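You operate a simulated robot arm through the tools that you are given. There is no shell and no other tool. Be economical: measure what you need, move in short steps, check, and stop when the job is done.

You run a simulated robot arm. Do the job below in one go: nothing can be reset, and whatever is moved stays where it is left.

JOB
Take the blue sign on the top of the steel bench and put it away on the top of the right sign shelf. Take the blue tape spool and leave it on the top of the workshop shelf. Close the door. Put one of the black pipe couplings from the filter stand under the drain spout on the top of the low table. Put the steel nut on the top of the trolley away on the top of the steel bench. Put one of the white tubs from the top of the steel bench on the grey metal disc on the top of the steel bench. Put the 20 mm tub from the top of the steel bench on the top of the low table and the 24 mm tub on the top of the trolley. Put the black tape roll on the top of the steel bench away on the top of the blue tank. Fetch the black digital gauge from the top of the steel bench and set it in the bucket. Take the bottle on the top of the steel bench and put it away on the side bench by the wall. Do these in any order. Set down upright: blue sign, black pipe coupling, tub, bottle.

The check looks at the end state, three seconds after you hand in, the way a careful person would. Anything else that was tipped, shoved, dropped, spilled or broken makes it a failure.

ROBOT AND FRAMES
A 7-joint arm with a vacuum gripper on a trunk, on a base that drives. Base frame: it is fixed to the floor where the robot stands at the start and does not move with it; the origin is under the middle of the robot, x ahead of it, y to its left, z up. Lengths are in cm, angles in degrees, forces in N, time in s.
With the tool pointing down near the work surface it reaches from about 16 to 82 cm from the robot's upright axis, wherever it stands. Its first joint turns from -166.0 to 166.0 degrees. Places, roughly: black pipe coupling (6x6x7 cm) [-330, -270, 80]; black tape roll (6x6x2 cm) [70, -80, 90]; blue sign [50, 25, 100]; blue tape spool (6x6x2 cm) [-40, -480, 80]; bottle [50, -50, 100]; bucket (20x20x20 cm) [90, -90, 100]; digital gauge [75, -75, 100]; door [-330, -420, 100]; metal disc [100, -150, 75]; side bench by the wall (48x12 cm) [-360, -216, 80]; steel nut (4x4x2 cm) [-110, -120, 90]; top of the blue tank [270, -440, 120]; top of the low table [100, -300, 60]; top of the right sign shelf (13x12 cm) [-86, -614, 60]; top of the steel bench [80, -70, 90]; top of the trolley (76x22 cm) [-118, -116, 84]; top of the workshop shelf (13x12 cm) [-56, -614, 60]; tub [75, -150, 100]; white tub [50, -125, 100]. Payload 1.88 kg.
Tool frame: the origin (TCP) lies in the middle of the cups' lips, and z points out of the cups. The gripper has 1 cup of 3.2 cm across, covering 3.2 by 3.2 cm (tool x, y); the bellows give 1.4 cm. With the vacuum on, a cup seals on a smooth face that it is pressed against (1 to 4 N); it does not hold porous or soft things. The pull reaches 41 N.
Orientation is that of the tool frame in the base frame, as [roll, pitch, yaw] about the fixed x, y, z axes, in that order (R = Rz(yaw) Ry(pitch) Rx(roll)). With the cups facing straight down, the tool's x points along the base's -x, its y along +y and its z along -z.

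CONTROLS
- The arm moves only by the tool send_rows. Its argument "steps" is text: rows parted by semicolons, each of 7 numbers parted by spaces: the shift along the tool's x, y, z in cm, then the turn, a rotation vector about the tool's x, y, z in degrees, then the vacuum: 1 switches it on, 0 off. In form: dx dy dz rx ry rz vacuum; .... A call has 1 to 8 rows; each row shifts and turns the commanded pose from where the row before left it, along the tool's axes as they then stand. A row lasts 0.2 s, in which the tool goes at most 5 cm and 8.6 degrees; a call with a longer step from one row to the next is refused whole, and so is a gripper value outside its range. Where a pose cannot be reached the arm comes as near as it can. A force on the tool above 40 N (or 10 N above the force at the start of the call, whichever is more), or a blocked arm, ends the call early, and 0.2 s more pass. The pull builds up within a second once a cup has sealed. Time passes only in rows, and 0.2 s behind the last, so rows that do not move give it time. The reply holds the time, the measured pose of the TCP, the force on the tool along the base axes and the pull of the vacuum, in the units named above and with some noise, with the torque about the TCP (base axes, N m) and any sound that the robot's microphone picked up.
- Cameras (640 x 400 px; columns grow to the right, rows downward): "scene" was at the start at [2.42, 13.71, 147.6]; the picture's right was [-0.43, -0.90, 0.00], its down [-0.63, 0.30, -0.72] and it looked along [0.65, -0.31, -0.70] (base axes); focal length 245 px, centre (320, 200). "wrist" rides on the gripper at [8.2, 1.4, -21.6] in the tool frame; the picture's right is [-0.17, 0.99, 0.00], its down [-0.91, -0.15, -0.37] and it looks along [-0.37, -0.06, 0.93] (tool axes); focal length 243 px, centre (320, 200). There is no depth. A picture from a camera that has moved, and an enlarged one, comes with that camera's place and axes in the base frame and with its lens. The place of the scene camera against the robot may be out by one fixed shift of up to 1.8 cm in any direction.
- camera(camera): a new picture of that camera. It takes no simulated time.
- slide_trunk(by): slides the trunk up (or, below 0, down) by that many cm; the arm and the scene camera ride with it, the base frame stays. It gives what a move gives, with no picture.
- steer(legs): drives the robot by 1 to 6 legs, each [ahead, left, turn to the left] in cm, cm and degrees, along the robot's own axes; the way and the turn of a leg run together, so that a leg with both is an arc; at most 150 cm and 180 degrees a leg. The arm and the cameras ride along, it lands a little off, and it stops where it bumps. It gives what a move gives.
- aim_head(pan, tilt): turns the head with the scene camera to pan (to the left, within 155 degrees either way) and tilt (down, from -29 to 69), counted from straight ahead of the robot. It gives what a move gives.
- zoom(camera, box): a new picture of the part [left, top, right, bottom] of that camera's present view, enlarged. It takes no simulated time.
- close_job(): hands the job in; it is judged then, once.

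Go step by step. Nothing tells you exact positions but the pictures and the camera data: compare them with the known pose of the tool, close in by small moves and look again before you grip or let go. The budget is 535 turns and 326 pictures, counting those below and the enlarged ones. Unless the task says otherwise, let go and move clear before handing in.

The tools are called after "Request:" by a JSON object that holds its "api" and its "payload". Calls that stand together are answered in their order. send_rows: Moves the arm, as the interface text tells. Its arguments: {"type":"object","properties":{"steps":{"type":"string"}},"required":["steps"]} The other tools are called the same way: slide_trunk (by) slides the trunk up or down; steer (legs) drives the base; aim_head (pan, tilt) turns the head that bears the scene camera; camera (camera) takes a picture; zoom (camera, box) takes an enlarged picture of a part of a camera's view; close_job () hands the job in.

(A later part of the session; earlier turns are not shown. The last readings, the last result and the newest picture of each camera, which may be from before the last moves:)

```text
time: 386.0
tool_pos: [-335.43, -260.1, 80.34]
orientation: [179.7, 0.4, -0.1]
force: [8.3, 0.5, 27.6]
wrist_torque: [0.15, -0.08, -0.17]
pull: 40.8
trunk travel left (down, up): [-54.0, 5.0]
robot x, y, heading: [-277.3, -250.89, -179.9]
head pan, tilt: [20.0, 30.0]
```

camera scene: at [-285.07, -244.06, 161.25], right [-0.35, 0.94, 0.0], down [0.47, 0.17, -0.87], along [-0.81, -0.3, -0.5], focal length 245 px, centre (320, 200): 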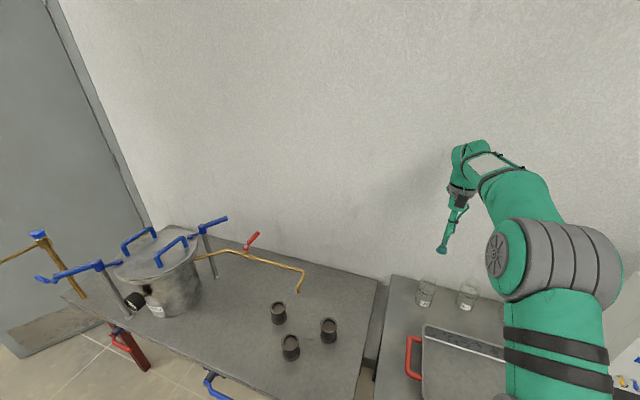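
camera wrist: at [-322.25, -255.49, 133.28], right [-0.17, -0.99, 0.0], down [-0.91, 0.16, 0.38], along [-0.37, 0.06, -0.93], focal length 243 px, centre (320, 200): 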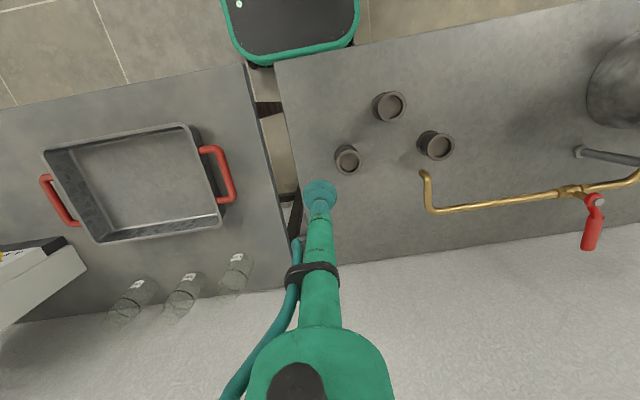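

Sealed on the coupling. I lift it and take the known route back to the low table.

Request:
{"api": "send_rows", "payload": {"steps": "0 0 -0.5 0 0 0 1;0 0 -3 0 0 0 1;0 0 -5 0 0 0 1;0 0 -5 0 0 0 1;0 0 -5 0 0 0 1;0 0 -5 0 0 0 1;0 0 -5 0 0 0 1;0 0 -5 0 0 0 1"}}

Request:
{"api": "send_rows", "payload": {"steps": "4.5 -1 0 0 0 0 1;4.5 -1 0 0 0 0 1;4.5 -1 0 0 0 0 1"}}

Request:
{"api": "camera", "payload": {"camera": "wrist"}}

Request:
{"api": "steer", "payload": {"legs": [[-20, -100, 0], [0, -99, 0], [-130, 0, 0], [-125, 0, 0]]}}

```text
time: 387.8
tool_pos: [-335.18, -259.57, 113.51]
orientation: [179.8, 0.2, 0.1]
force: [-0.3, 0.4, -4.9]
wrist_torque: [0.01, -0.05, 0.0]
pull: 40.8
trunk travel left (down, up): [-54.0, 5.0]
robot x, y, heading: [-277.48, -250.75, -179.9]
head pan, tilt: [20.0, 30.0]
```

```text
time: 388.6
tool_pos: [-321.81, -256.9, 113.51]
orientation: [179.8, 0.2, -0.1]
force: [0.8, -0.1, -4.2]
wrist_torque: [0.0, -0.04, 0.02]
pull: 41.2
trunk travel left (down, up): [-54.0, 5.0]
robot x, y, heading: [-277.7, -250.58, -180.0]
head pan, tilt: [20.0, 30.0]
```

```text
188 pictures are left
camera wrist: at [-313.41, -258.33, 135.1], right [-0.17, -0.99, 0.0], down [-0.91, 0.16, 0.38], along [-0.37, 0.06, -0.93], focal length 243 px, centre (320, 200)
```

wrist: 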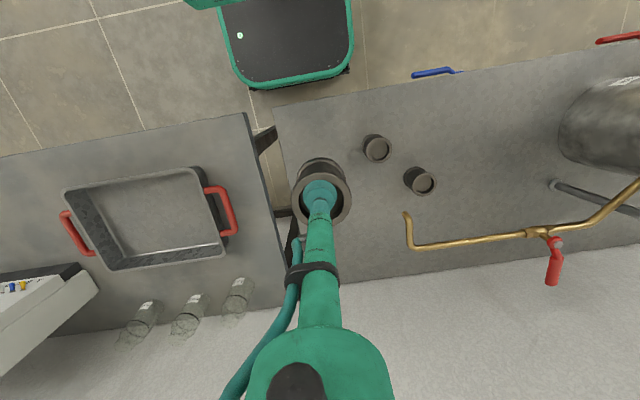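

```text
time: 410.6
tool_pos: [-48.01, -57.76, 113.44]
orientation: [179.8, 0.2, -0.9]
force: [0.2, 0.3, -3.8]
wrist_torque: [0.0, -0.05, 0.02]
pull: 40.7
trunk travel left (down, up): [-54.0, 5.0]
robot x, y, heading: [-3.71, -52.27, 179.1]
head pan, tilt: [20.0, 30.0]
```

Request:
{"api": "steer", "payload": {"legs": [[9, 0, 0.9], [0, 150, 0], [0, 30, 0], [0, 0, 90]]}}

Request:
{"api": "steer", "payload": {"legs": [[0, 62, 0]]}}

Request:
{"api": "aim_head", "payload": {"pan": 25, "tilt": 40}}

Request:
{"api": "camera", "payload": {"camera": "scene"}}

Request:
{"api": "camera", "payload": {"camera": "wrist"}}

```text
time: 424.1
tool_pos: [-2.71, -274.01, 113.6]
orientation: [179.7, 0.2, 91.6]
force: [-0.7, 0.4, -4.3]
wrist_torque: [0.07, 0.02, -0.03]
pull: 41.4
trunk travel left (down, up): [-54.0, 5.0]
robot x, y, heading: [-10.08, -229.86, -88.2]
head pan, tilt: [20.0, 30.0]
```

```text
time: 427.6
tool_pos: [58.95, -272.68, 113.5]
orientation: [179.8, 0.2, 91.0]
force: [0.1, 1.1, -4.7]
wrist_torque: [0.03, 0.05, -0.04]
pull: 41.0
trunk travel left (down, up): [-54.0, 5.0]
robot x, y, heading: [51.88, -228.32, -88.9]
head pan, tilt: [20.0, 30.0]
```

```text
time: 428.3
tool_pos: [58.92, -272.42, 113.55]
orientation: [179.8, 0.2, 91.1]
force: [0.8, 0.3, -4.4]
wrist_torque: [0.04, -0.05, 0.01]
pull: 40.6
trunk travel left (down, up): [-54.0, 5.0]
robot x, y, heading: [52.16, -228.13, -88.7]
head pan, tilt: [25.0, 40.0]
```

```text
187 pictures are left
camera scene: at [72.82, -228.97, 159.72], right [-0.9, -0.44, 0.0], down [-0.28, 0.58, -0.77], along [0.34, -0.69, -0.64], focal length 245 px, centre (320, 200)
```

scene: 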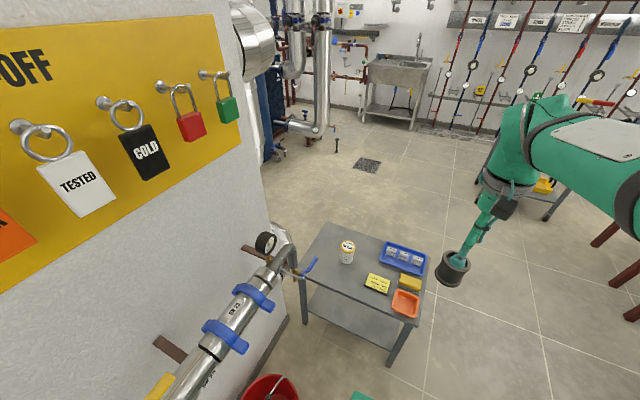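

```text
186 pictures are left
camera wrist: at [60.08, -264.34, 135.07], right [0.99, -0.15, 0.0], down [-0.14, -0.92, 0.38], along [-0.05, -0.37, -0.93], focal length 243 px, centre (320, 200)
```

wrist: 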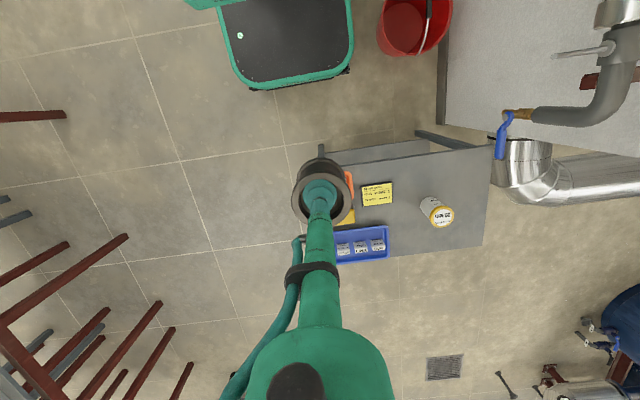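

Request:
{"api": "zoom", "payload": {"camera": "wrist", "box": [420, 60, 640, 220]}}

Request:
{"api": "zoom", "payload": {"camera": "scene", "box": [220, 200, 440, 340]}}

```text
2.50 times, centred on (530, 140) of wrist
camera zoom: at [60.08, -264.34, 135.07], right [0.99, -0.15, 0.0], down [-0.14, -0.92, 0.38], along [-0.05, -0.37, -0.93], focal length 606 px, centre (-205, 350)
```

zoom: 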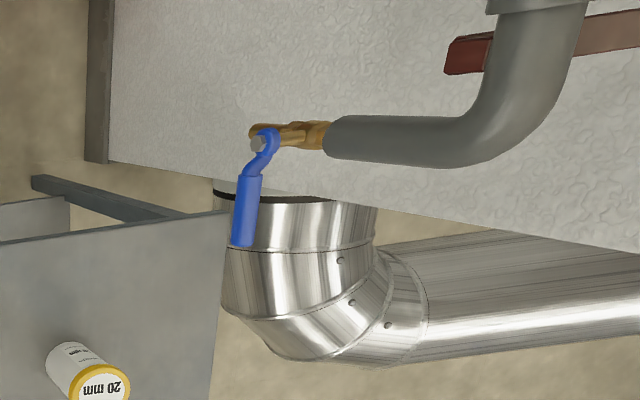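

```text
2.86 times, centred on (330, 270) of scene
camera zoom: at [72.82, -228.97, 159.72], right [-0.9, -0.44, 0.0], down [-0.28, 0.58, -0.77], along [0.34, -0.69, -0.64], focal length 699 px, centre (291, 0)
```

zoom: 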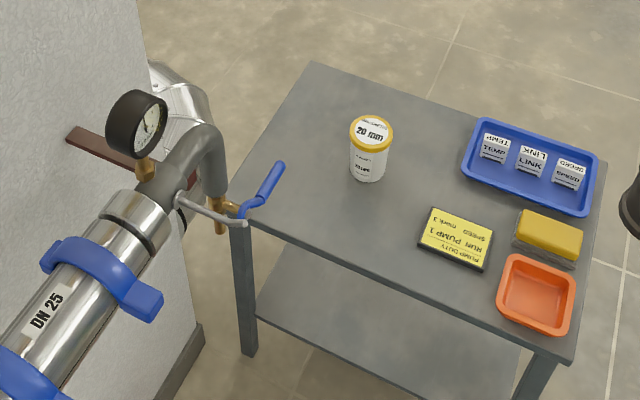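

The wall spout's tip is north of the table edge, so it isn't over the table; I place the coupling on free table space at about (89.5,-290.5).

Request:
{"api": "steer", "payload": {"legs": [[17, 0, -1.2]]}}

Request:
{"api": "slide_trunk", "payload": {"by": -24}}

Request:
{"api": "camera", "payload": {"camera": "wrist"}}

```text
time: 429.8
tool_pos: [58.16, -289.63, 113.53]
orientation: [179.8, 0.1, 89.8]
force: [0.1, 0.0, -4.8]
wrist_torque: [0.02, 0.04, -0.02]
pull: 41.2
trunk travel left (down, up): [-54.0, 5.0]
robot x, y, heading: [51.95, -245.14, -89.8]
head pan, tilt: [25.0, 40.0]
```

```text
time: 432.3
tool_pos: [58.15, -289.66, 89.45]
orientation: [179.8, 0.2, 89.9]
force: [0.2, -0.6, -4.6]
wrist_torque: [-0.02, -0.01, 0.03]
pull: 40.7
trunk travel left (down, up): [-30.0, 29.0]
robot x, y, heading: [52.35, -245.6, -89.9]
head pan, tilt: [25.0, 40.0]
```

```text
183 pictures are left
camera wrist: at [59.52, -281.4, 111.07], right [0.99, -0.17, 0.0], down [-0.16, -0.91, 0.38], along [-0.06, -0.37, -0.93], focal length 243 px, centre (320, 200)
```

wrist: 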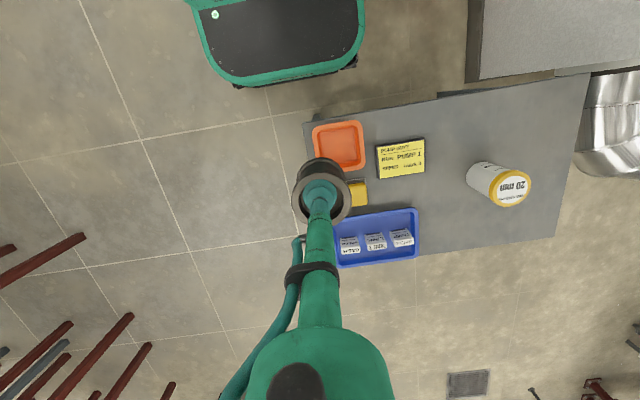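

Request:
{"api": "send_rows", "payload": {"steps": "-0.1 4.5 0 0 0 0 1;-0.1 4.5 0 0 0 0 1;-0.1 4.5 0 0 0 0 1;-0.1 4.5 0 0 0 0 1;-0.1 4.5 0 0 0 0 1;-0.1 4.5 0 0 0 0 1;-0.2 4.3 0 0 0 0 1;0 0 4 0 0 0 1"}}

Request:
{"api": "camera", "payload": {"camera": "wrist"}}

Request:
{"api": "camera", "payload": {"camera": "scene"}}

```text
time: 434.1
tool_pos: [89.41, -290.55, 85.54]
orientation: [179.7, 0.2, 89.9]
force: [0.7, -0.4, -4.2]
wrist_torque: [0.02, -0.03, 0.0]
pull: 41.1
trunk travel left (down, up): [-30.0, 29.0]
robot x, y, heading: [51.99, -245.52, -89.8]
head pan, tilt: [25.0, 40.0]
```

```text
182 pictures are left
camera wrist: at [90.76, -282.28, 107.13], right [0.99, -0.17, 0.0], down [-0.16, -0.91, 0.38], along [-0.06, -0.37, -0.93], focal length 243 px, centre (320, 200)
```

wrist: 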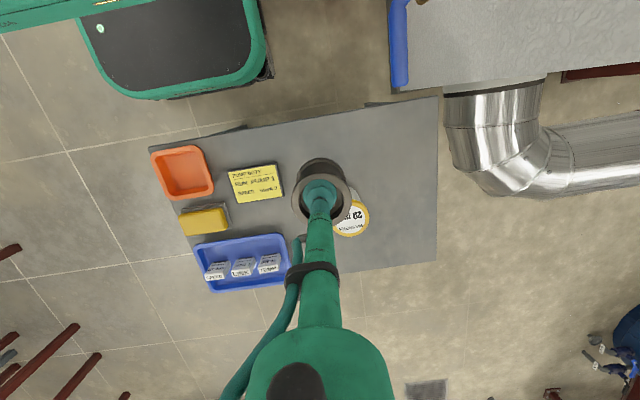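

```text
181 pictures are left
camera scene: at [72.97, -246.26, 135.71], right [-0.91, -0.42, 0.0], down [-0.27, 0.58, -0.77], along [0.32, -0.69, -0.64], focal length 245 px, centre (320, 200)
```

scene: 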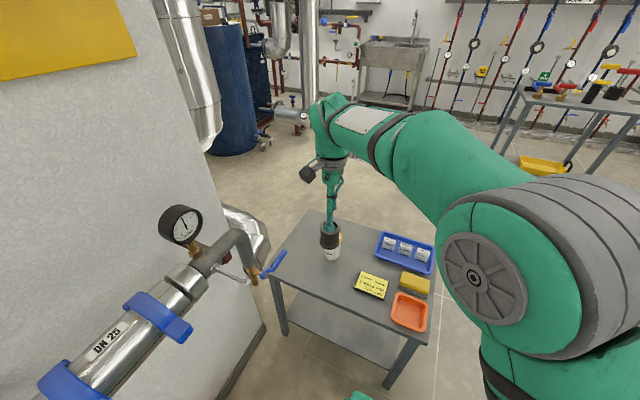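

Request:
{"api": "send_rows", "payload": {"steps": "0 0 5 0 0 0 1;0 0 5 0 0 0 1;0 0 5 0 0 0 1;0 0 2.5 0 0 0 1;0 0 1 0 0 0 1;0 0 0 0 0 0 1"}}

Request:
{"api": "camera", "payload": {"camera": "wrist"}}

```text
time: 435.5
tool_pos: [89.51, -290.41, 66.97]
orientation: [179.7, 0.1, 89.9]
force: [-0.6, -1.1, -4.7]
wrist_torque: [0.04, -0.04, 0.0]
pull: 40.7
trunk travel left (down, up): [-30.0, 29.0]
robot x, y, heading: [52.0, -245.47, -90.1]
head pan, tilt: [25.0, 40.0]
```

```text
180 pictures are left
camera wrist: at [91.02, -282.21, 88.61], right [0.99, -0.17, 0.0], down [-0.16, -0.91, 0.38], along [-0.06, -0.37, -0.93], focal length 243 px, centre (320, 200)
```

wrist: 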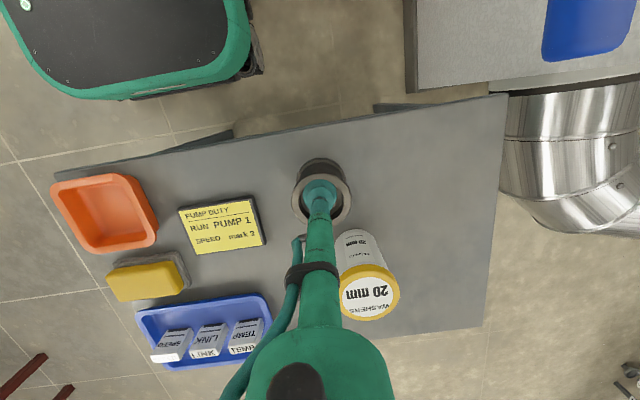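

Request:
{"api": "send_rows", "payload": {"steps": "0 0 0.8 0 0 0 1;0 0 0.7 0 0 0 1;0 0 0.6 0 0 0 1;0 0 0.5 0 0 0 1;0 0 0 0 0 0 1"}}

```text
time: 436.7
tool_pos: [89.52, -290.65, 64.61]
orientation: [179.7, 0.2, 89.9]
force: [-0.4, 3.6, 6.8]
wrist_torque: [-0.12, 0.08, -0.04]
pull: 40.3
trunk travel left (down, up): [-30.0, 29.0]
robot x, y, heading: [52.45, -245.67, -90.1]
head pan, tilt: [25.0, 40.0]
```

Request:
{"api": "send_rows", "payload": {"steps": "0 0 0.2 0 0 0 1;0 0 0 0 0 0 0;0 0 0 0 0 0 0;0 0 0 0 0 0 0;0 0 -0.7 0 0 0 0;0 0 -3 0 0 0 0;0 0 -5 0 0 0 0;0 0 -5 0 0 0 0"}}

Request:
{"api": "camera", "payload": {"camera": "wrist"}}

```text
time: 438.5
tool_pos: [89.32, -290.46, 77.91]
orientation: [179.8, 0.0, 90.0]
force: [-0.5, -0.2, -0.9]
wrist_torque: [0.04, 0.05, -0.02]
pull: 0.1
trunk travel left (down, up): [-30.0, 29.0]
robot x, y, heading: [52.0, -245.08, -90.0]
head pan, tilt: [25.0, 40.0]
```

```text
179 pictures are left
camera wrist: at [90.73, -282.17, 99.55], right [0.99, -0.17, 0.0], down [-0.16, -0.91, 0.38], along [-0.06, -0.37, -0.93], focal length 243 px, centre (320, 200)
```

wrist: 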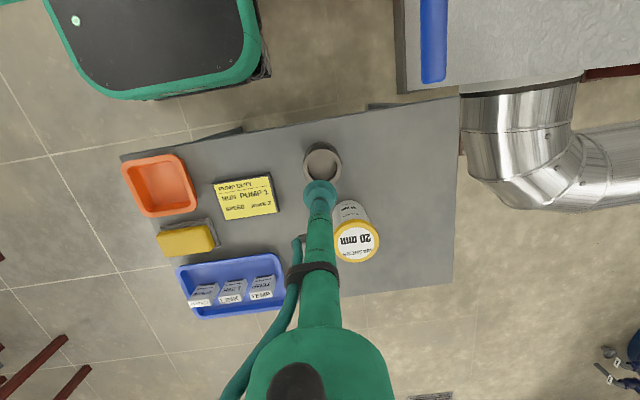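

The coupling stands on the low table. Next the blue sign: I retract and drive to the bench's left end.

Request:
{"api": "send_rows", "payload": {"steps": "0 0 -5 0 0 0 0;0 0 -5 0 0 0 0;0 0 -5 0 0 0 0;0 -4.8 0 0 0 0 0;0 -4.8 0 0 0 0 0;0 -4.8 0 0 0 0 0;0 -4.8 0 0 0 0 0;0 -4.8 0 0 0 0 0"}}

Request:
{"api": "slide_trunk", "payload": {"by": 25}}

Request:
{"api": "steer", "payload": {"legs": [[-13, -30, 0], [0, -34, 0], [0, 0, 90], [0, 130, 0], [0, 100, 0]]}}

Request:
{"api": "aim_head", "payload": {"pan": 15, "tilt": 45}}

Request:
{"api": "camera", "payload": {"camera": "scene"}}

Request:
{"api": "camera", "payload": {"camera": "wrist"}}

```text
time: 440.3
tool_pos: [65.49, -290.39, 93.02]
orientation: [179.7, 0.0, 90.0]
force: [0.4, 0.0, -0.7]
wrist_torque: [-0.03, 0.05, 0.02]
pull: 0.0
trunk travel left (down, up): [-30.0, 29.0]
robot x, y, heading: [52.15, -245.53, -90.0]
head pan, tilt: [25.0, 40.0]
```

```text
time: 442.9
tool_pos: [65.45, -290.36, 117.98]
orientation: [179.8, 0.1, 90.0]
force: [-1.0, 0.3, -0.1]
wrist_torque: [-0.01, 0.01, 0.0]
pull: 0.1
trunk travel left (down, up): [-55.0, 4.0]
robot x, y, heading: [52.18, -245.71, -89.7]
head pan, tilt: [25.0, 40.0]
```

```text
time: 461.5
tool_pos: [36.96, 9.49, 118.08]
orientation: [179.8, 0.1, 178.6]
force: [0.5, -0.3, 0.2]
wrist_torque: [0.02, -0.03, 0.01]
pull: 0.0
trunk travel left (down, up): [-55.0, 4.0]
robot x, y, heading: [-8.4, -2.84, -1.3]
head pan, tilt: [25.0, 40.0]
```

```text
time: 462.2
tool_pos: [36.93, 9.45, 117.94]
orientation: [179.8, 0.1, 178.7]
force: [-0.6, -0.4, 0.1]
wrist_torque: [0.02, -0.03, 0.03]
pull: 0.0
trunk travel left (down, up): [-55.0, 4.0]
robot x, y, heading: [-8.22, -2.96, -1.1]
head pan, tilt: [15.0, 45.0]
```

```text
178 pictures are left
camera scene: at [-4.98, 16.3, 159.99], right [0.24, -0.97, 0.0], down [-0.69, -0.17, -0.71], along [0.69, 0.17, -0.71], focal length 245 px, centre (320, 200)
```

scene: 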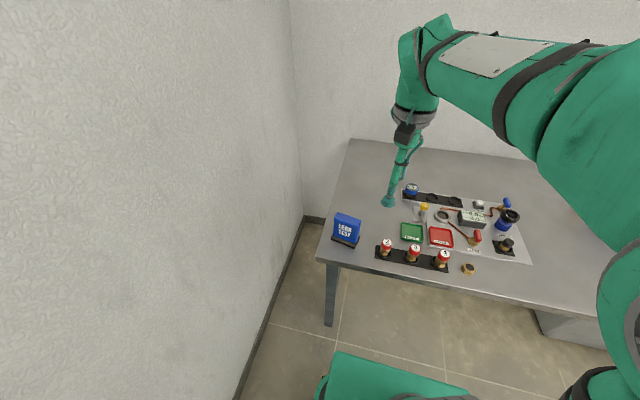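

```text
177 pictures are left
camera wrist: at [28.86, 10.94, 139.57], right [0.19, 0.98, 0.0], down [0.91, -0.18, 0.38], along [0.37, -0.07, -0.93], focal length 243 px, centre (320, 200)
```

wrist: 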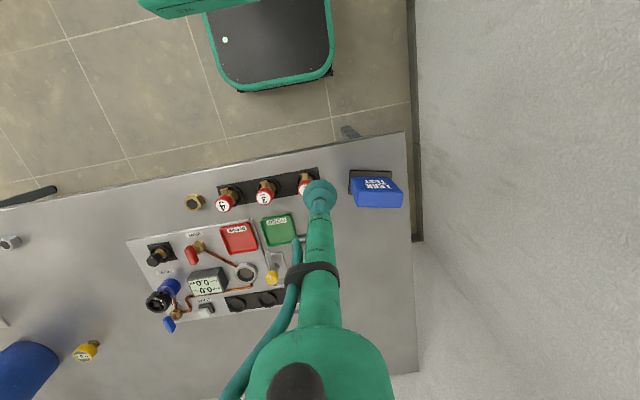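

Request:
{"api": "zoom", "payload": {"camera": "wrist", "box": [330, 150, 430, 230]}}

Request:
{"api": "zoom", "payload": {"camera": "scene", "box": [310, 195, 380, 265]}}

```text
5.00 times, centred on (380, 190) of wrist
camera zoom: at [28.86, 10.94, 139.57], right [0.19, 0.98, 0.0], down [0.91, -0.18, 0.38], along [0.37, -0.07, -0.93], focal length 1213 px, centre (20, 250)
```

zoom: 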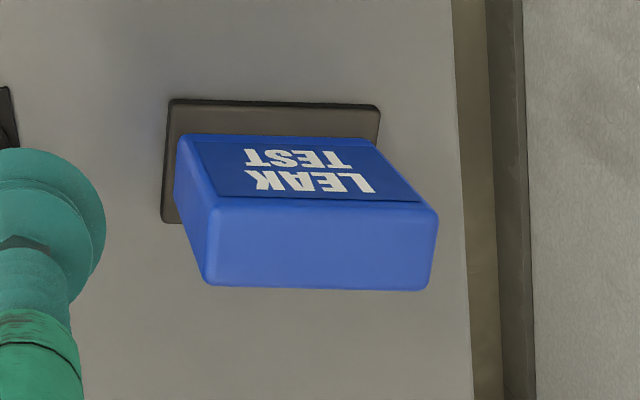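

```text
5.71 times, centred on (345, 230) of scene
camera zoom: at [-4.98, 16.3, 159.99], right [0.24, -0.97, 0.0], down [-0.69, -0.17, -0.71], along [0.69, 0.17, -0.71], focal length 1398 px, centre (177, 29)
```

zoom: 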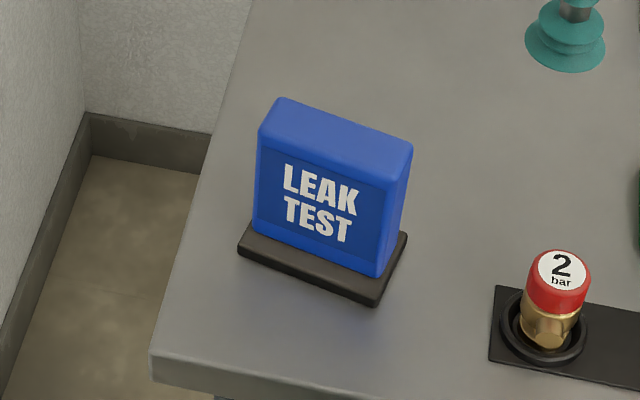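

Request:
{"api": "send_rows", "payload": {"steps": "-4.4 3.5 0 0 0 0 0;-4.4 3.5 0 0 0 0 0;-4.4 3.3 0 0 0 0 0;0 0 4.5 0 0 0 0;0 0 4.5 0 0 0 0;0 0 3 0 0 0 0;0 0 0 0 0 0 0"}}

Request:
{"api": "zoom", "payload": {"camera": "wrist", "box": [260, 110, 380, 210]}}

```text
refused: row 1 steps farther than a row can; nothing moved
```

```text
4.00 times, centred on (320, 160) of wrist
camera zoom: at [28.86, 10.94, 139.57], right [0.19, 0.98, 0.0], down [0.91, -0.18, 0.38], along [0.37, -0.07, -0.93], focal length 970 px, centre (320, 360)
```

zoom: 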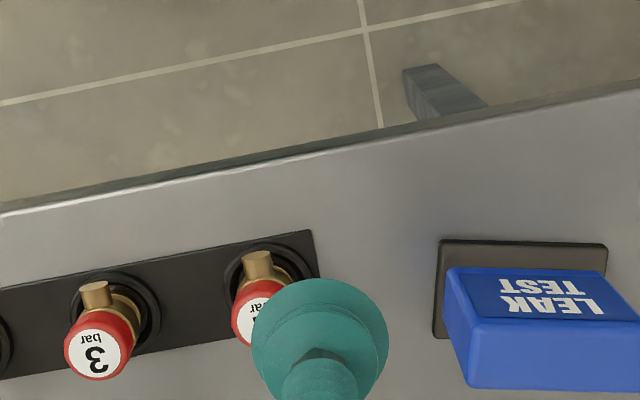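

Request:
{"api": "send_rows", "payload": {"steps": "-3.3 2.6 0 0 0 0 0;-3.3 2.6 0 0 0 0 0;-3.3 2.6 0 0 0 0 0;-3.3 2.5 0 0 0 0 0;0 0 4.5 0 0 0 0;0 0 4.5 0 0 0 0;0 0 3 0 0 0 0;0 0 0 0 0 0 0"}}

Request:
{"api": "zoom", "payload": {"camera": "wrist", "box": [260, 110, 380, 210]}}

```text
time: 464.1
tool_pos: [50.55, 19.55, 106.15]
orientation: [179.8, 0.1, 178.7]
force: [0.7, 0.5, 0.2]
wrist_torque: [-0.02, 0.03, -0.02]
pull: 0.0
trunk travel left (down, up): [-55.0, 4.0]
robot x, y, heading: [-8.3, -3.12, -1.2]
head pan, tilt: [15.0, 45.0]
```

```text
4.00 times, centred on (320, 160) of wrist
camera zoom: at [42.35, 21.0, 127.65], right [0.19, 0.98, 0.0], down [0.91, -0.18, 0.38], along [0.37, -0.07, -0.93], focal length 970 px, centre (320, 360)
```

zoom: 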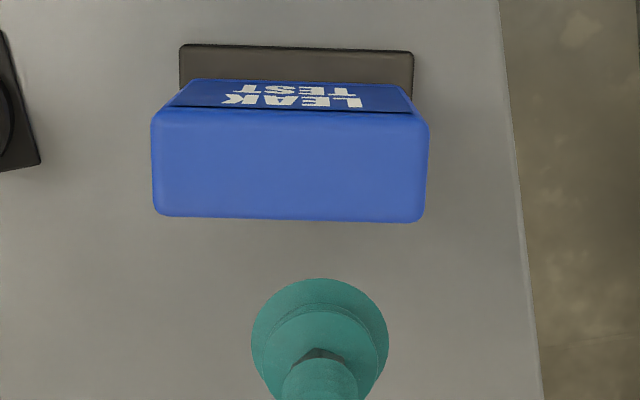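

Request:
{"api": "send_rows", "payload": {"steps": "2.65 -0.65 0 0 0 0 0;0 0 3.5 0 0 0 0;0 0 0 0 0 0 0"}}

Request:
{"api": "zoom", "payload": {"camera": "wrist", "box": [260, 130, 380, 230]}}

```text
time: 464.9
tool_pos: [47.94, 18.91, 102.52]
orientation: [179.8, 0.0, 178.6]
force: [0.2, -0.5, -0.9]
wrist_torque: [-0.04, 0.04, 0.0]
pull: 0.1
trunk travel left (down, up): [-55.0, 4.0]
robot x, y, heading: [-8.26, -2.97, -1.4]
head pan, tilt: [15.0, 45.0]
```

```text
4.00 times, centred on (320, 180) of wrist
camera zoom: at [39.74, 20.46, 124.15], right [0.19, 0.98, 0.0], down [0.91, -0.18, 0.38], along [0.37, -0.07, -0.93], focal length 970 px, centre (320, 280)
```

zoom: 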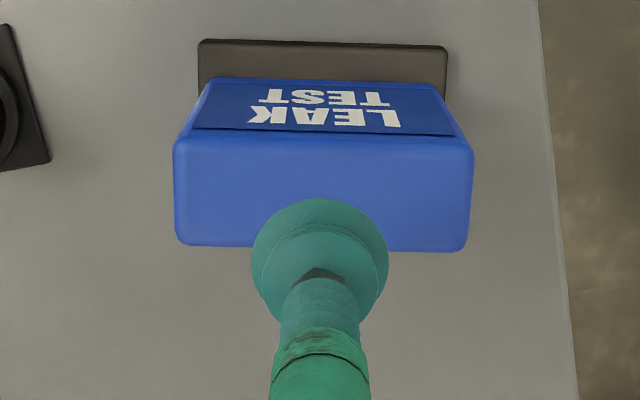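

Request:
{"api": "send_rows", "payload": {"steps": "0.17 0.08 2 0 0 0 0;0 0 0 0 0 0 0"}}

Request:
{"api": "zoom", "payload": {"camera": "wrist", "box": [260, 130, 380, 230]}}

```text
time: 465.4
tool_pos: [47.77, 18.98, 100.54]
orientation: [179.8, 0.2, 178.7]
force: [-0.1, 0.4, 0.4]
wrist_torque: [-0.03, 0.02, -0.01]
pull: 0.0
trunk travel left (down, up): [-55.0, 4.0]
robot x, y, heading: [-8.52, -2.67, -1.4]
head pan, tilt: [15.0, 45.0]
```

```text
4.00 times, centred on (320, 180) of wrist
camera zoom: at [39.56, 20.51, 122.14], right [0.19, 0.98, 0.0], down [0.91, -0.18, 0.38], along [0.37, -0.07, -0.93], focal length 970 px, centre (320, 280)
```

zoom: 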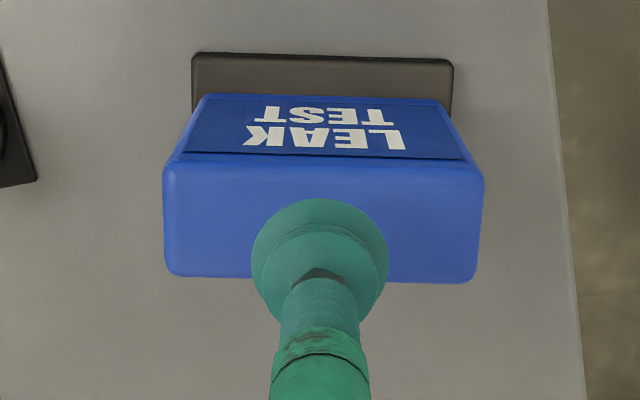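

Request:
{"api": "send_rows", "payload": {"steps": "0 0.06 2 0 0 0 1;0 0 0.8 0 0 0 1;0 0 0.5 0 0 0 1;0 0 0.4 0 0 0 1;0 0 0.3 0 0 0 1;0 0 0 0 0 0 1;0 0 0 0 0 0 1"}}

```text
time: 467.1
tool_pos: [47.62, 19.08, 96.78]
orientation: [179.6, 0.4, 178.6]
force: [-2.5, 2.4, 25.8]
wrist_torque: [-0.16, 0.06, -0.17]
pull: 41.2
trunk travel left (down, up): [-55.0, 4.0]
robot x, y, heading: [-8.32, -2.85, -1.5]
head pan, tilt: [15.0, 45.0]
```

Sealed on the sign. I lift, retract and make the trip to the wall shelves.

Request:
{"api": "send_rows", "payload": {"steps": "0 0 -0.5 0 0 0 1;0 0 -3 0 0 0 1;0 0 -5 0 0 0 1;0 0 -5 0 0 0 1;0 0 -5 0 0 0 1;0 0 -5 0 0 0 1;4 -3 0 0 0 0 1;4 -3 0 0 0 0 1"}}

Request:
{"api": "send_rows", "payload": {"steps": "3 -4 0 0 0 0 1;3 -4 0 0 0 0 1;2 -4 0 0 0 0 1"}}

Request:
{"api": "camera", "payload": {"camera": "wrist"}}

Request:
{"api": "steer", "payload": {"legs": [[-4, -100, 1.4], [0, -150, 0], [0, -150, 0], [0, 0, -90]]}}

```text
time: 468.9
tool_pos: [39.03, 13.07, 120.21]
orientation: [179.7, 0.1, 178.8]
force: [-0.9, 0.9, -0.5]
wrist_torque: [-0.01, -0.05, -0.03]
pull: 40.7
trunk travel left (down, up): [-55.0, 4.0]
robot x, y, heading: [-8.06, -2.97, -1.2]
head pan, tilt: [15.0, 45.0]
```

```text
time: 469.6
tool_pos: [30.8, 1.3, 120.02]
orientation: [179.8, 0.1, 178.5]
force: [0.1, 0.1, -1.9]
wrist_torque: [-0.04, -0.04, 0.02]
pull: 41.2
trunk travel left (down, up): [-55.0, 4.0]
robot x, y, heading: [-8.29, -3.09, -1.4]
head pan, tilt: [15.0, 45.0]
```

```text
170 pictures are left
camera wrist: at [22.71, 2.78, 141.57], right [0.19, 0.98, 0.0], down [0.91, -0.18, 0.38], along [0.37, -0.07, -0.93], focal length 243 px, centre (320, 200)
```

wrist: 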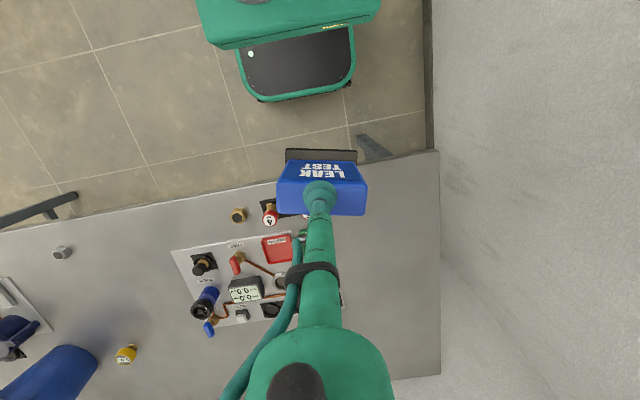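

```text
time: 492.8
tool_pos: [-2.4, -443.66, 120.03]
orientation: [179.8, 0.2, 90.7]
force: [-0.1, -1.0, -1.7]
wrist_torque: [-0.02, -0.02, 0.0]
pull: 40.8
trunk travel left (down, up): [-55.0, 4.0]
robot x, y, heading: [-8.24, -404.56, -89.2]
head pan, tilt: [15.0, 45.0]
```

Request:
{"api": "send_rows", "payload": {"steps": "4 0 0 0 0 0 1;4 0 0 0 0 0 1"}}

Request:
{"api": "steer", "payload": {"legs": [[0, 62, -0.5], [147, 0, 0], [0, -132, 0]]}}

Request:
{"api": "camera", "payload": {"camera": "wrist"}}

Request:
{"api": "camera", "payload": {"camera": "scene"}}

```text
time: 493.4
tool_pos: [-2.61, -435.46, 120.01]
orientation: [179.8, 0.2, 90.7]
force: [0.0, 0.5, -2.0]
wrist_torque: [-0.04, -0.01, -0.02]
pull: 40.5
trunk travel left (down, up): [-55.0, 4.0]
robot x, y, heading: [-8.18, -404.51, -89.1]
head pan, tilt: [15.0, 45.0]
```

```text
time: 510.1
tool_pos: [-69.16, -586.69, 120.16]
orientation: [179.8, 0.2, 92.9]
force: [1.3, -0.9, -0.8]
wrist_torque: [-0.02, -0.01, 0.0]
pull: 40.3
trunk travel left (down, up): [-55.0, 4.0]
robot x, y, heading: [-76.01, -555.78, -87.0]
head pan, tilt: [15.0, 45.0]
```

```text
169 pictures are left
camera wrist: at [-68.24, -578.32, 141.57], right [0.99, -0.12, 0.0], down [-0.11, -0.92, 0.38], along [-0.04, -0.37, -0.93], focal length 243 px, centre (320, 200)
```

wrist: 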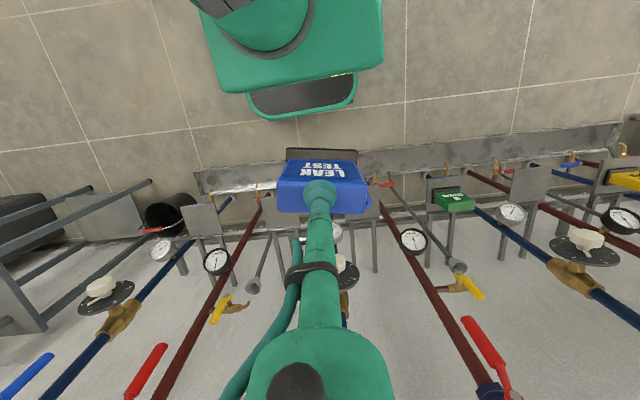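

```text
168 pictures are left
camera scene: at [-56.38, -555.93, 159.99], right [-0.95, -0.31, 0.0], down [-0.22, 0.67, -0.71], along [0.22, -0.67, -0.71], focal length 245 px, centre (320, 200)
```

scene: 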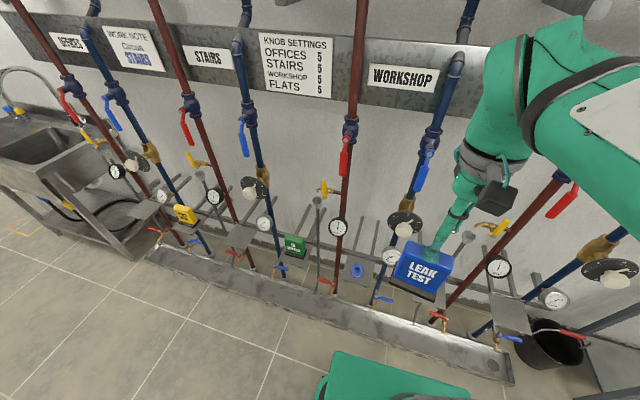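

I straighten up, shift slightly and lower the trunk for the right sign shelf at x ≈ -86.

Request:
{"api": "steer", "payload": {"legs": [[0, -6, -3]]}}

Request:
{"api": "slide_trunk", "payload": {"by": -34}}

Request:
{"api": "camera", "payload": {"camera": "wrist"}}

Request:
{"api": "camera", "payload": {"camera": "scene"}}

```text
time: 511.1
tool_pos: [-76.84, -587.03, 120.04]
orientation: [179.7, 0.0, 89.9]
force: [0.3, -0.3, -1.7]
wrist_torque: [0.01, -0.02, -0.02]
pull: 40.0
trunk travel left (down, up): [-55.0, 4.0]
robot x, y, heading: [-82.16, -555.65, -90.3]
head pan, tilt: [15.0, 45.0]
```

```text
time: 514.4
tool_pos: [-76.92, -587.14, 85.94]
orientation: [179.8, -0.2, 89.9]
force: [0.1, 0.5, -1.8]
wrist_torque: [0.03, 0.03, 0.02]
pull: 40.6
trunk travel left (down, up): [-21.0, 38.0]
robot x, y, heading: [-82.29, -556.16, -90.1]
head pan, tilt: [15.0, 45.0]
```

```text
167 pictures are left
camera wrist: at [-75.5, -578.96, 107.51], right [0.99, -0.17, 0.0], down [-0.16, -0.92, 0.37], along [-0.06, -0.37, -0.93], focal length 243 px, centre (320, 200)
```

wrist: 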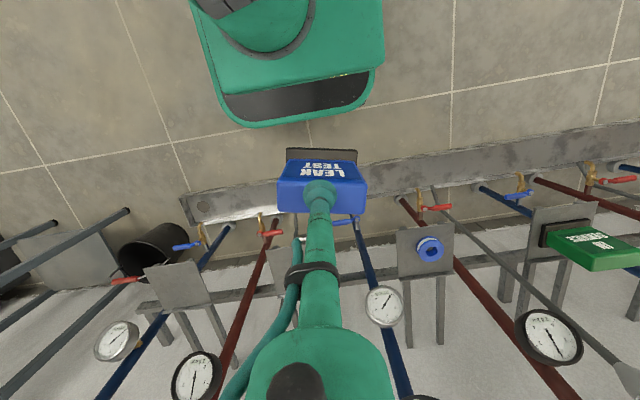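

```text
166 pictures are left
camera scene: at [-62.54, -557.06, 126.04], right [-0.97, -0.26, 0.0], down [-0.18, 0.68, -0.71], along [0.18, -0.68, -0.71], focal length 245 px, centre (320, 200)
```

scene: 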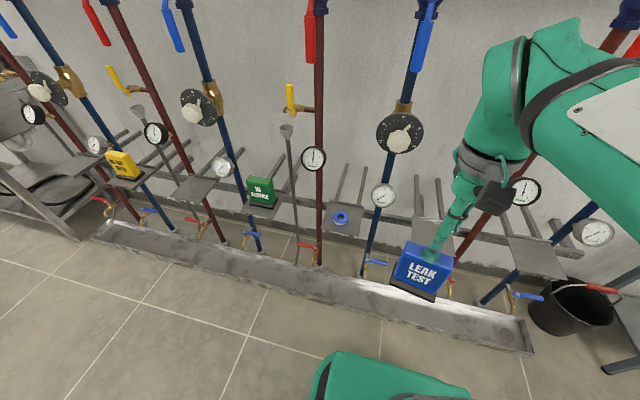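

Request:
{"api": "send_rows", "payload": {"steps": "-3 -3 0 0 0 0 1;-3 -3 0 0 0 0 1;-3 -3 0 0 0 0 1;-3 0 0 0 0 0 1;0 0 0 0 0 -4.8 1;0 0 0 0 0 -4.7 1;0 0 0 0 0 0 1"}}

Request:
{"api": "camera", "payload": {"camera": "wrist"}}

Request:
{"api": "camera", "payload": {"camera": "scene"}}

```text
time: 516.0
tool_pos: [-85.84, -598.98, 86.02]
orientation: [179.8, 0.1, 99.4]
force: [0.1, -0.7, -2.9]
wrist_torque: [0.01, -0.01, -0.01]
pull: 40.7
trunk travel left (down, up): [-21.0, 38.0]
robot x, y, heading: [-81.79, -555.89, -90.1]
head pan, tilt: [15.0, 45.0]
```

```text
165 pictures are left
camera wrist: at [-85.93, -590.65, 107.59], right [1.0, 0.0, 0.0], down [0.0, -0.93, 0.38], along [0.0, -0.38, -0.93], focal length 243 px, centre (320, 200)
```

wrist: 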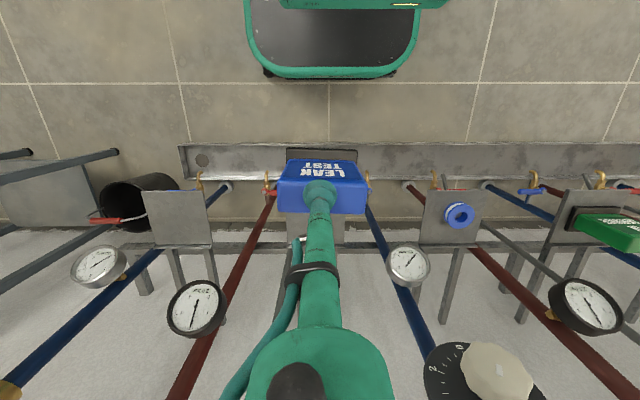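

```text
164 pictures are left
camera scene: at [-62.54, -557.06, 125.99], right [-0.97, -0.26, 0.0], down [-0.18, 0.68, -0.71], along [0.18, -0.68, -0.71], focal length 245 px, centre (320, 200)
```

scene: 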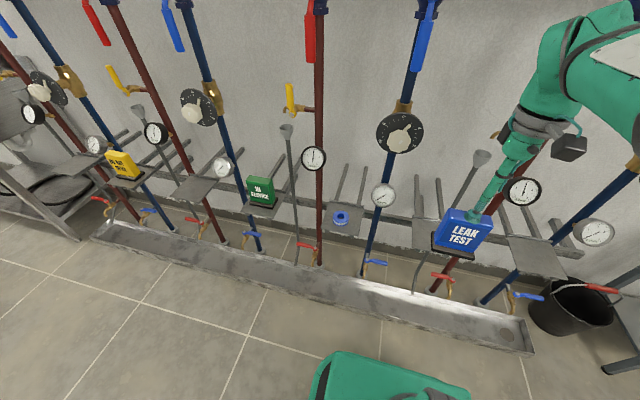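

Request:
{"api": "send_rows", "payload": {"steps": "-3.4 -0.68 0 0 0 0 1;-3.4 -0.68 0 0 0 0 1;-3.4 -0.67 0 0 0 0 1;-3.35 -0.67 0 0 0 0 1;0 0 0 0 0 0 1"}}

Request:
{"api": "camera", "payload": {"camera": "wrist"}}

Request:
{"api": "zoom", "payload": {"camera": "scene", "box": [360, 110, 580, 290]}}

```text
time: 517.2
tool_pos: [-86.28, -612.66, 85.93]
orientation: [179.9, 0.2, 99.4]
force: [0.2, -0.1, -1.6]
wrist_torque: [-0.02, 0.0, -0.01]
pull: 41.2
trunk travel left (down, up): [-21.0, 38.0]
robot x, y, heading: [-81.92, -555.67, -90.3]
head pan, tilt: [15.0, 45.0]
```

```text
163 pictures are left
camera wrist: at [-86.3, -604.51, 107.51], right [1.0, 0.0, 0.0], down [0.0, -0.93, 0.38], along [0.0, -0.38, -0.93], focal length 243 px, centre (320, 200)
```

wrist: 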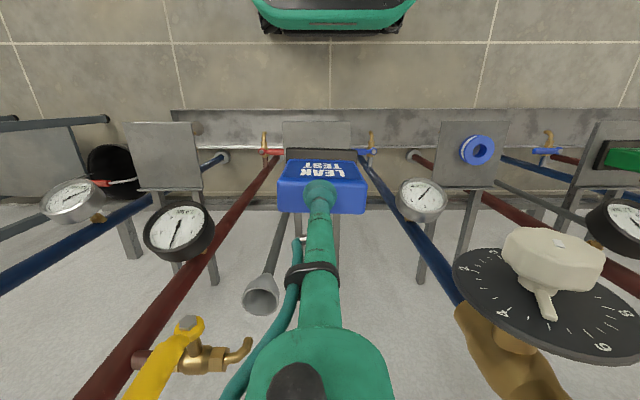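

```text
2.22 times, centred on (470, 200) of scene
camera zoom: at [-62.54, -557.07, 125.99], right [-0.97, -0.26, 0.0], down [-0.18, 0.68, -0.71], along [0.18, -0.68, -0.71], focal length 544 px, centre (-13, 200)
```

zoom: 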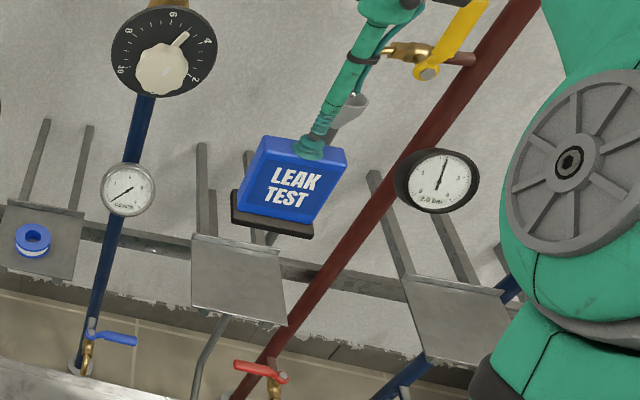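

The sign is over the right shelf; tap and funnel are close behind, so I lean back 6° and keep it slightly to the front, then descend.

Request:
{"api": "send_rows", "payload": {"steps": "1.97 0.33 0 0 0 0 1;0 0 0 0.98 -5.92 0 1;0.31 0.05 2.98 0 0 0 1;0.31 0.05 2.98 0 0 0 1;0.31 0.05 2.98 0 0 0 1;0 0 0 0 0 0 1"}}

Request:
{"api": "camera", "payload": {"camera": "wrist"}}

Request:
{"api": "zoom", "payload": {"camera": "scene", "box": [360, 110, 580, 290]}}

```text
time: 518.6
tool_pos: [-86.35, -610.76, 77.02]
orientation: [-179.2, 6.1, 99.5]
force: [0.4, 0.5, -0.3]
wrist_torque: [-0.01, 0.02, 0.0]
pull: 41.0
trunk travel left (down, up): [-21.0, 38.0]
robot x, y, heading: [-81.87, -556.23, -90.1]
head pan, tilt: [15.0, 45.0]
```

```text
161 pictures are left
camera wrist: at [-86.34, -600.26, 97.63], right [1.0, 0.0, 0.0], down [0.0, -0.88, 0.47], along [0.0, -0.47, -0.88], focal length 243 px, centre (320, 200)
```

wrist: 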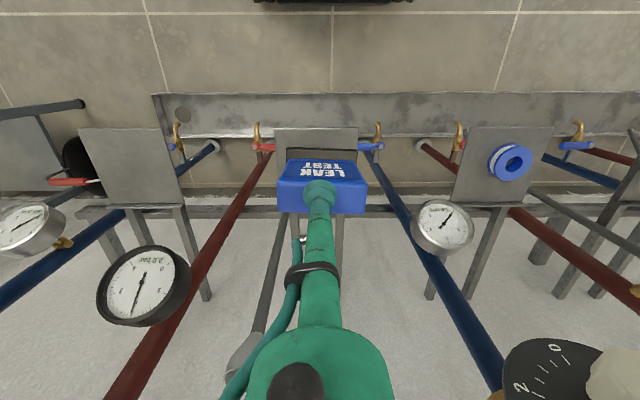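

```text
2.22 times, centred on (470, 200) of scene
camera zoom: at [-62.54, -557.06, 125.99], right [-0.97, -0.26, 0.0], down [-0.18, 0.68, -0.71], along [0.18, -0.68, -0.71], focal length 544 px, centre (-13, 200)
```

zoom: 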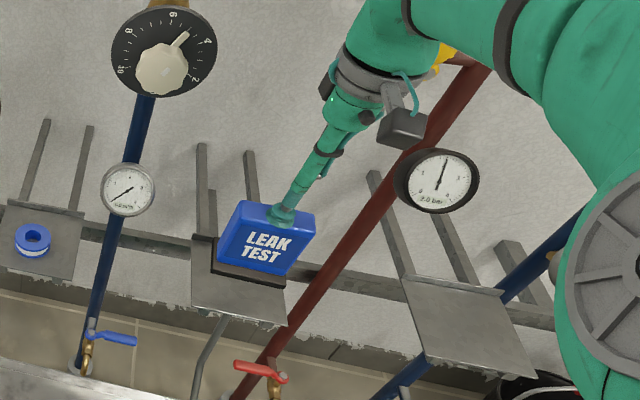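

Request:
{"api": "send_rows", "payload": {"steps": "0.2 -0.25 2 0 0 0 1;0.15 0.02 1.5 0 0 0 1;0.06 0 0.6 0 0 0 1;0.06 0 0.6 0 0 0 1;0 0 0 0 0 0 1"}}

Request:
{"api": "zoom", "payload": {"camera": "scene", "box": [410, 170, 520, 270]}}

```text
time: 519.8
tool_pos: [-86.67, -610.91, 72.21]
orientation: [-179.2, 6.1, 99.4]
force: [0.6, 1.3, -1.0]
wrist_torque: [-0.02, -0.02, 0.01]
pull: 40.2
trunk travel left (down, up): [-21.0, 38.0]
robot x, y, heading: [-82.1, -556.24, -90.3]
head pan, tilt: [15.0, 45.0]
```

```text
4.00 times, centred on (465, 220) of scene
camera zoom: at [-62.54, -557.06, 125.99], right [-0.97, -0.26, 0.0], down [-0.18, 0.68, -0.71], along [0.18, -0.68, -0.71], focal length 979 px, centre (-260, 120)
```

zoom: 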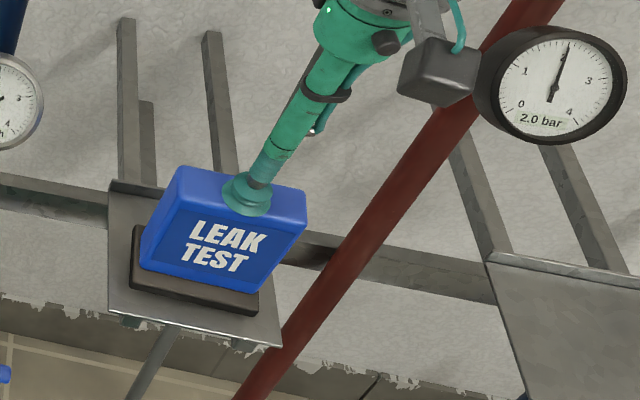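

Request:
{"api": "send_rows", "payload": {"steps": "0.04 0 0.4 0 0 0 1;0.04 0 0.3 0 0 0 1;0.03 0 0.3 0 0 0 1;0 0 0 0 0 0 1"}}

```text
time: 520.8
tool_pos: [-86.53, -610.93, 71.41]
orientation: [-179.2, 6.3, 99.5]
force: [3.1, 0.2, 9.1]
wrist_torque: [0.17, 0.1, -0.04]
pull: 40.2
trunk travel left (down, up): [-21.0, 38.0]
robot x, y, heading: [-81.82, -556.24, -90.2]
head pan, tilt: [15.0, 45.0]
```

Request:
{"api": "send_rows", "payload": {"steps": "0.02 0 0.2 0 0 0 1;0 0 0 0 0 0 0;0 0 0 0 0 0 0;-0.05 0 -0.5 0 0 0 0;0 0 0 0 0 0 0;-0.1 0 -1 0 0 0 0;-0.3 -0.05 -3 0 0 0 0;-0.4 -0.06 -4 0 0 0 0"}}

Request:
{"api": "camera", "payload": {"camera": "wrist"}}

Request:
{"api": "zoom", "payload": {"camera": "scene", "box": [400, 130, 560, 270]}}

```text
time: 522.6
tool_pos: [-86.69, -611.01, 79.66]
orientation: [-179.2, 6.1, 99.4]
force: [0.4, 0.0, -0.2]
wrist_torque: [0.03, -0.01, -0.01]
pull: 0.1
trunk travel left (down, up): [-21.0, 38.0]
robot x, y, heading: [-81.95, -555.7, -90.0]
head pan, tilt: [15.0, 45.0]
```

```text
158 pictures are left
camera wrist: at [-86.69, -600.5, 100.2], right [1.0, 0.0, 0.0], down [0.0, -0.88, 0.47], along [0.0, -0.47, -0.88], focal length 243 px, centre (320, 200)
```

wrist: 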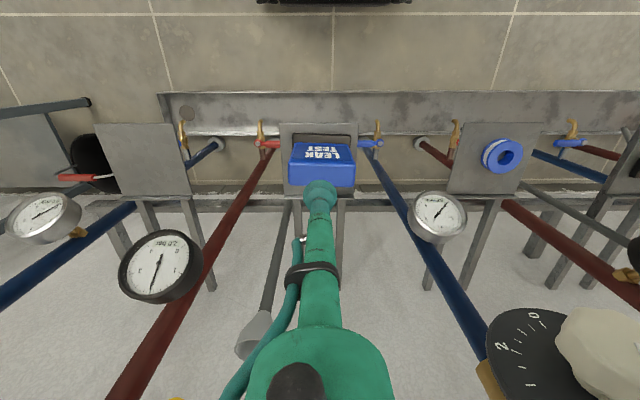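

```text
2.86 times, centred on (480, 200) of scene
camera zoom: at [-62.55, -557.09, 125.98], right [-0.97, -0.26, 0.0], down [-0.18, 0.68, -0.71], along [0.18, -0.68, -0.71], focal length 699 px, centre (-137, 200)
```

zoom: 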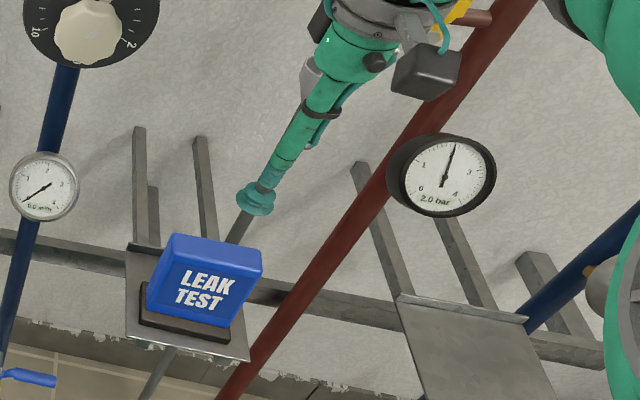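

The sign stands on its shelf. I retract the arm and look toward the door.

Request:
{"api": "send_rows", "payload": {"steps": "0 0 -4 0 0 0 0;3.5 0.6 -3 0 0 0 0;4.5 0.7 -0.5 0 0 0 0;4.5 0.7 -0.5 0 0 0 0;4.5 0.7 -0.5 0 0 0 0;4.5 0.7 -0.5 0 0 0 0;0 0 0 -0.98 5.92 0 0;0 0 0 0 0 8 0"}}

Request:
{"api": "slide_trunk", "payload": {"by": 30}}

Request:
{"api": "aim_head", "payload": {"pan": -75, "tilt": 20}}

Request:
{"api": "camera", "payload": {"camera": "scene"}}

Request:
{"api": "aim_head", "payload": {"pan": -120, "tilt": 20}}

Request:
{"api": "camera", "payload": {"camera": "scene"}}

```text
time: 524.4
tool_pos: [-86.67, -588.41, 86.08]
orientation: [179.8, 0.3, 91.4]
force: [-1.3, 0.4, 0.4]
wrist_torque: [0.02, -0.03, 0.03]
pull: 0.1
trunk travel left (down, up): [-21.0, 38.0]
robot x, y, heading: [-82.06, -556.04, -89.9]
head pan, tilt: [15.0, 45.0]
```

```text
time: 527.4
tool_pos: [-86.69, -588.41, 116.12]
orientation: [179.8, 0.1, 91.4]
force: [0.2, 0.4, -0.5]
wrist_torque: [0.0, 0.0, -0.01]
pull: 0.1
trunk travel left (down, up): [-51.0, 8.0]
robot x, y, heading: [-81.65, -555.96, -90.1]
head pan, tilt: [15.0, 45.0]
```

```text
time: 529.0
tool_pos: [-86.77, -588.24, 116.19]
orientation: [179.8, 0.1, 91.5]
force: [0.1, -0.3, -0.3]
wrist_torque: [-0.01, 0.0, -0.02]
pull: 0.1
trunk travel left (down, up): [-51.0, 8.0]
robot x, y, heading: [-82.21, -556.08, -90.2]
head pan, tilt: [-75.0, 20.0]
```

```text
156 pictures are left
camera scene: at [-73.64, -551.61, 159.85], right [-0.26, 0.97, 0.0], down [0.33, 0.09, -0.94], along [-0.91, -0.24, -0.34], focal length 245 px, centre (320, 200)
```

scene: 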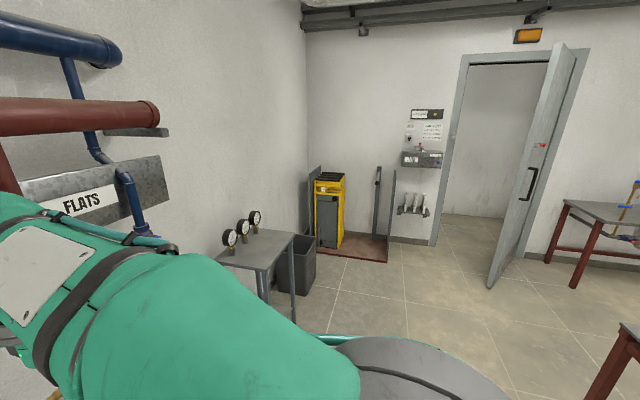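

```text
time: 530.2
tool_pos: [-86.71, -588.32, 116.17]
orientation: [179.9, 0.1, 91.3]
force: [-0.2, 0.2, -0.6]
wrist_torque: [0.01, 0.02, 0.03]
pull: 0.1
trunk travel left (down, up): [-51.0, 8.0]
robot x, y, heading: [-82.26, -555.87, -90.2]
head pan, tilt: [-120.0, 20.0]
```

```text
155 pictures are left
camera scene: at [-72.7, -544.54, 159.85], right [0.5, 0.87, 0.0], down [0.3, -0.17, -0.94], along [-0.81, 0.47, -0.34], focal length 245 px, centre (320, 200)
```

scene: 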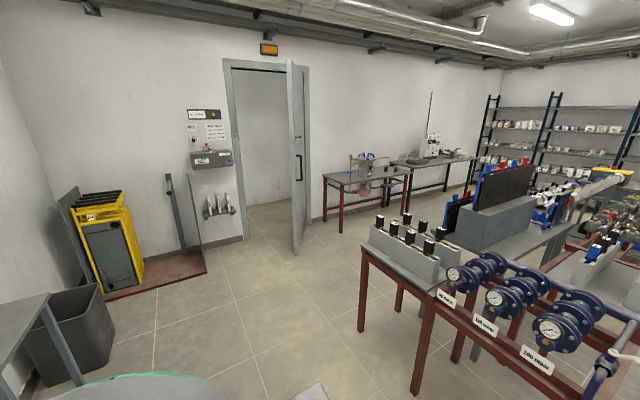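

Remaining is the door: it's hinged on its north side and open about 54° into the room. I drive to its north-east side to push it shut.

Request:
{"api": "steer", "payload": {"legs": [[-22, 0, 0], [0, -120, 0], [0, -50, 0], [-150, 0, 0]]}}

Request:
{"api": "aim_head", "payload": {"pan": -50, "tilt": 30}}

Request:
{"api": "camera", "payload": {"camera": "scene"}}

```text
time: 547.2
tool_pos: [-258.38, -416.89, 116.31]
orientation: [179.8, 0.1, 90.5]
force: [0.2, -0.5, 0.8]
wrist_torque: [0.01, 0.05, -0.02]
pull: 0.1
trunk travel left (down, up): [-51.0, 8.0]
robot x, y, heading: [-252.87, -384.49, -90.9]
head pan, tilt: [-120.0, 20.0]
```

```text
time: 548.6
tool_pos: [-258.39, -416.93, 116.36]
orientation: [179.9, 0.0, 90.6]
force: [0.8, 0.3, -0.3]
wrist_torque: [-0.03, 0.04, 0.0]
pull: 0.0
trunk travel left (down, up): [-51.0, 8.0]
robot x, y, heading: [-253.28, -384.64, -90.6]
head pan, tilt: [-50.0, 30.0]
```

```text
154 pictures are left
camera scene: at [-242.68, -383.79, 158.25], right [-0.63, 0.78, 0.0], down [0.39, 0.32, -0.87], along [-0.67, -0.55, -0.5], focal length 245 px, centre (320, 200)
```

scene: 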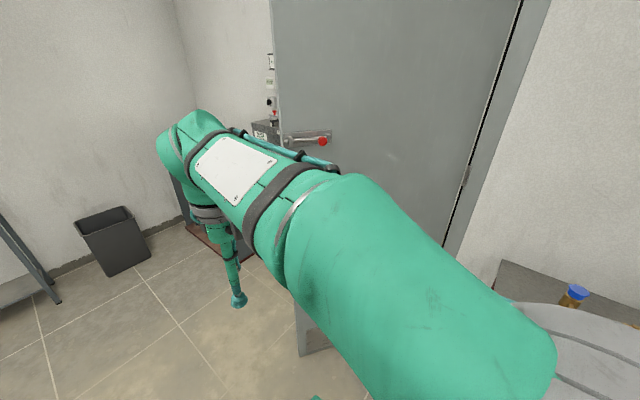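

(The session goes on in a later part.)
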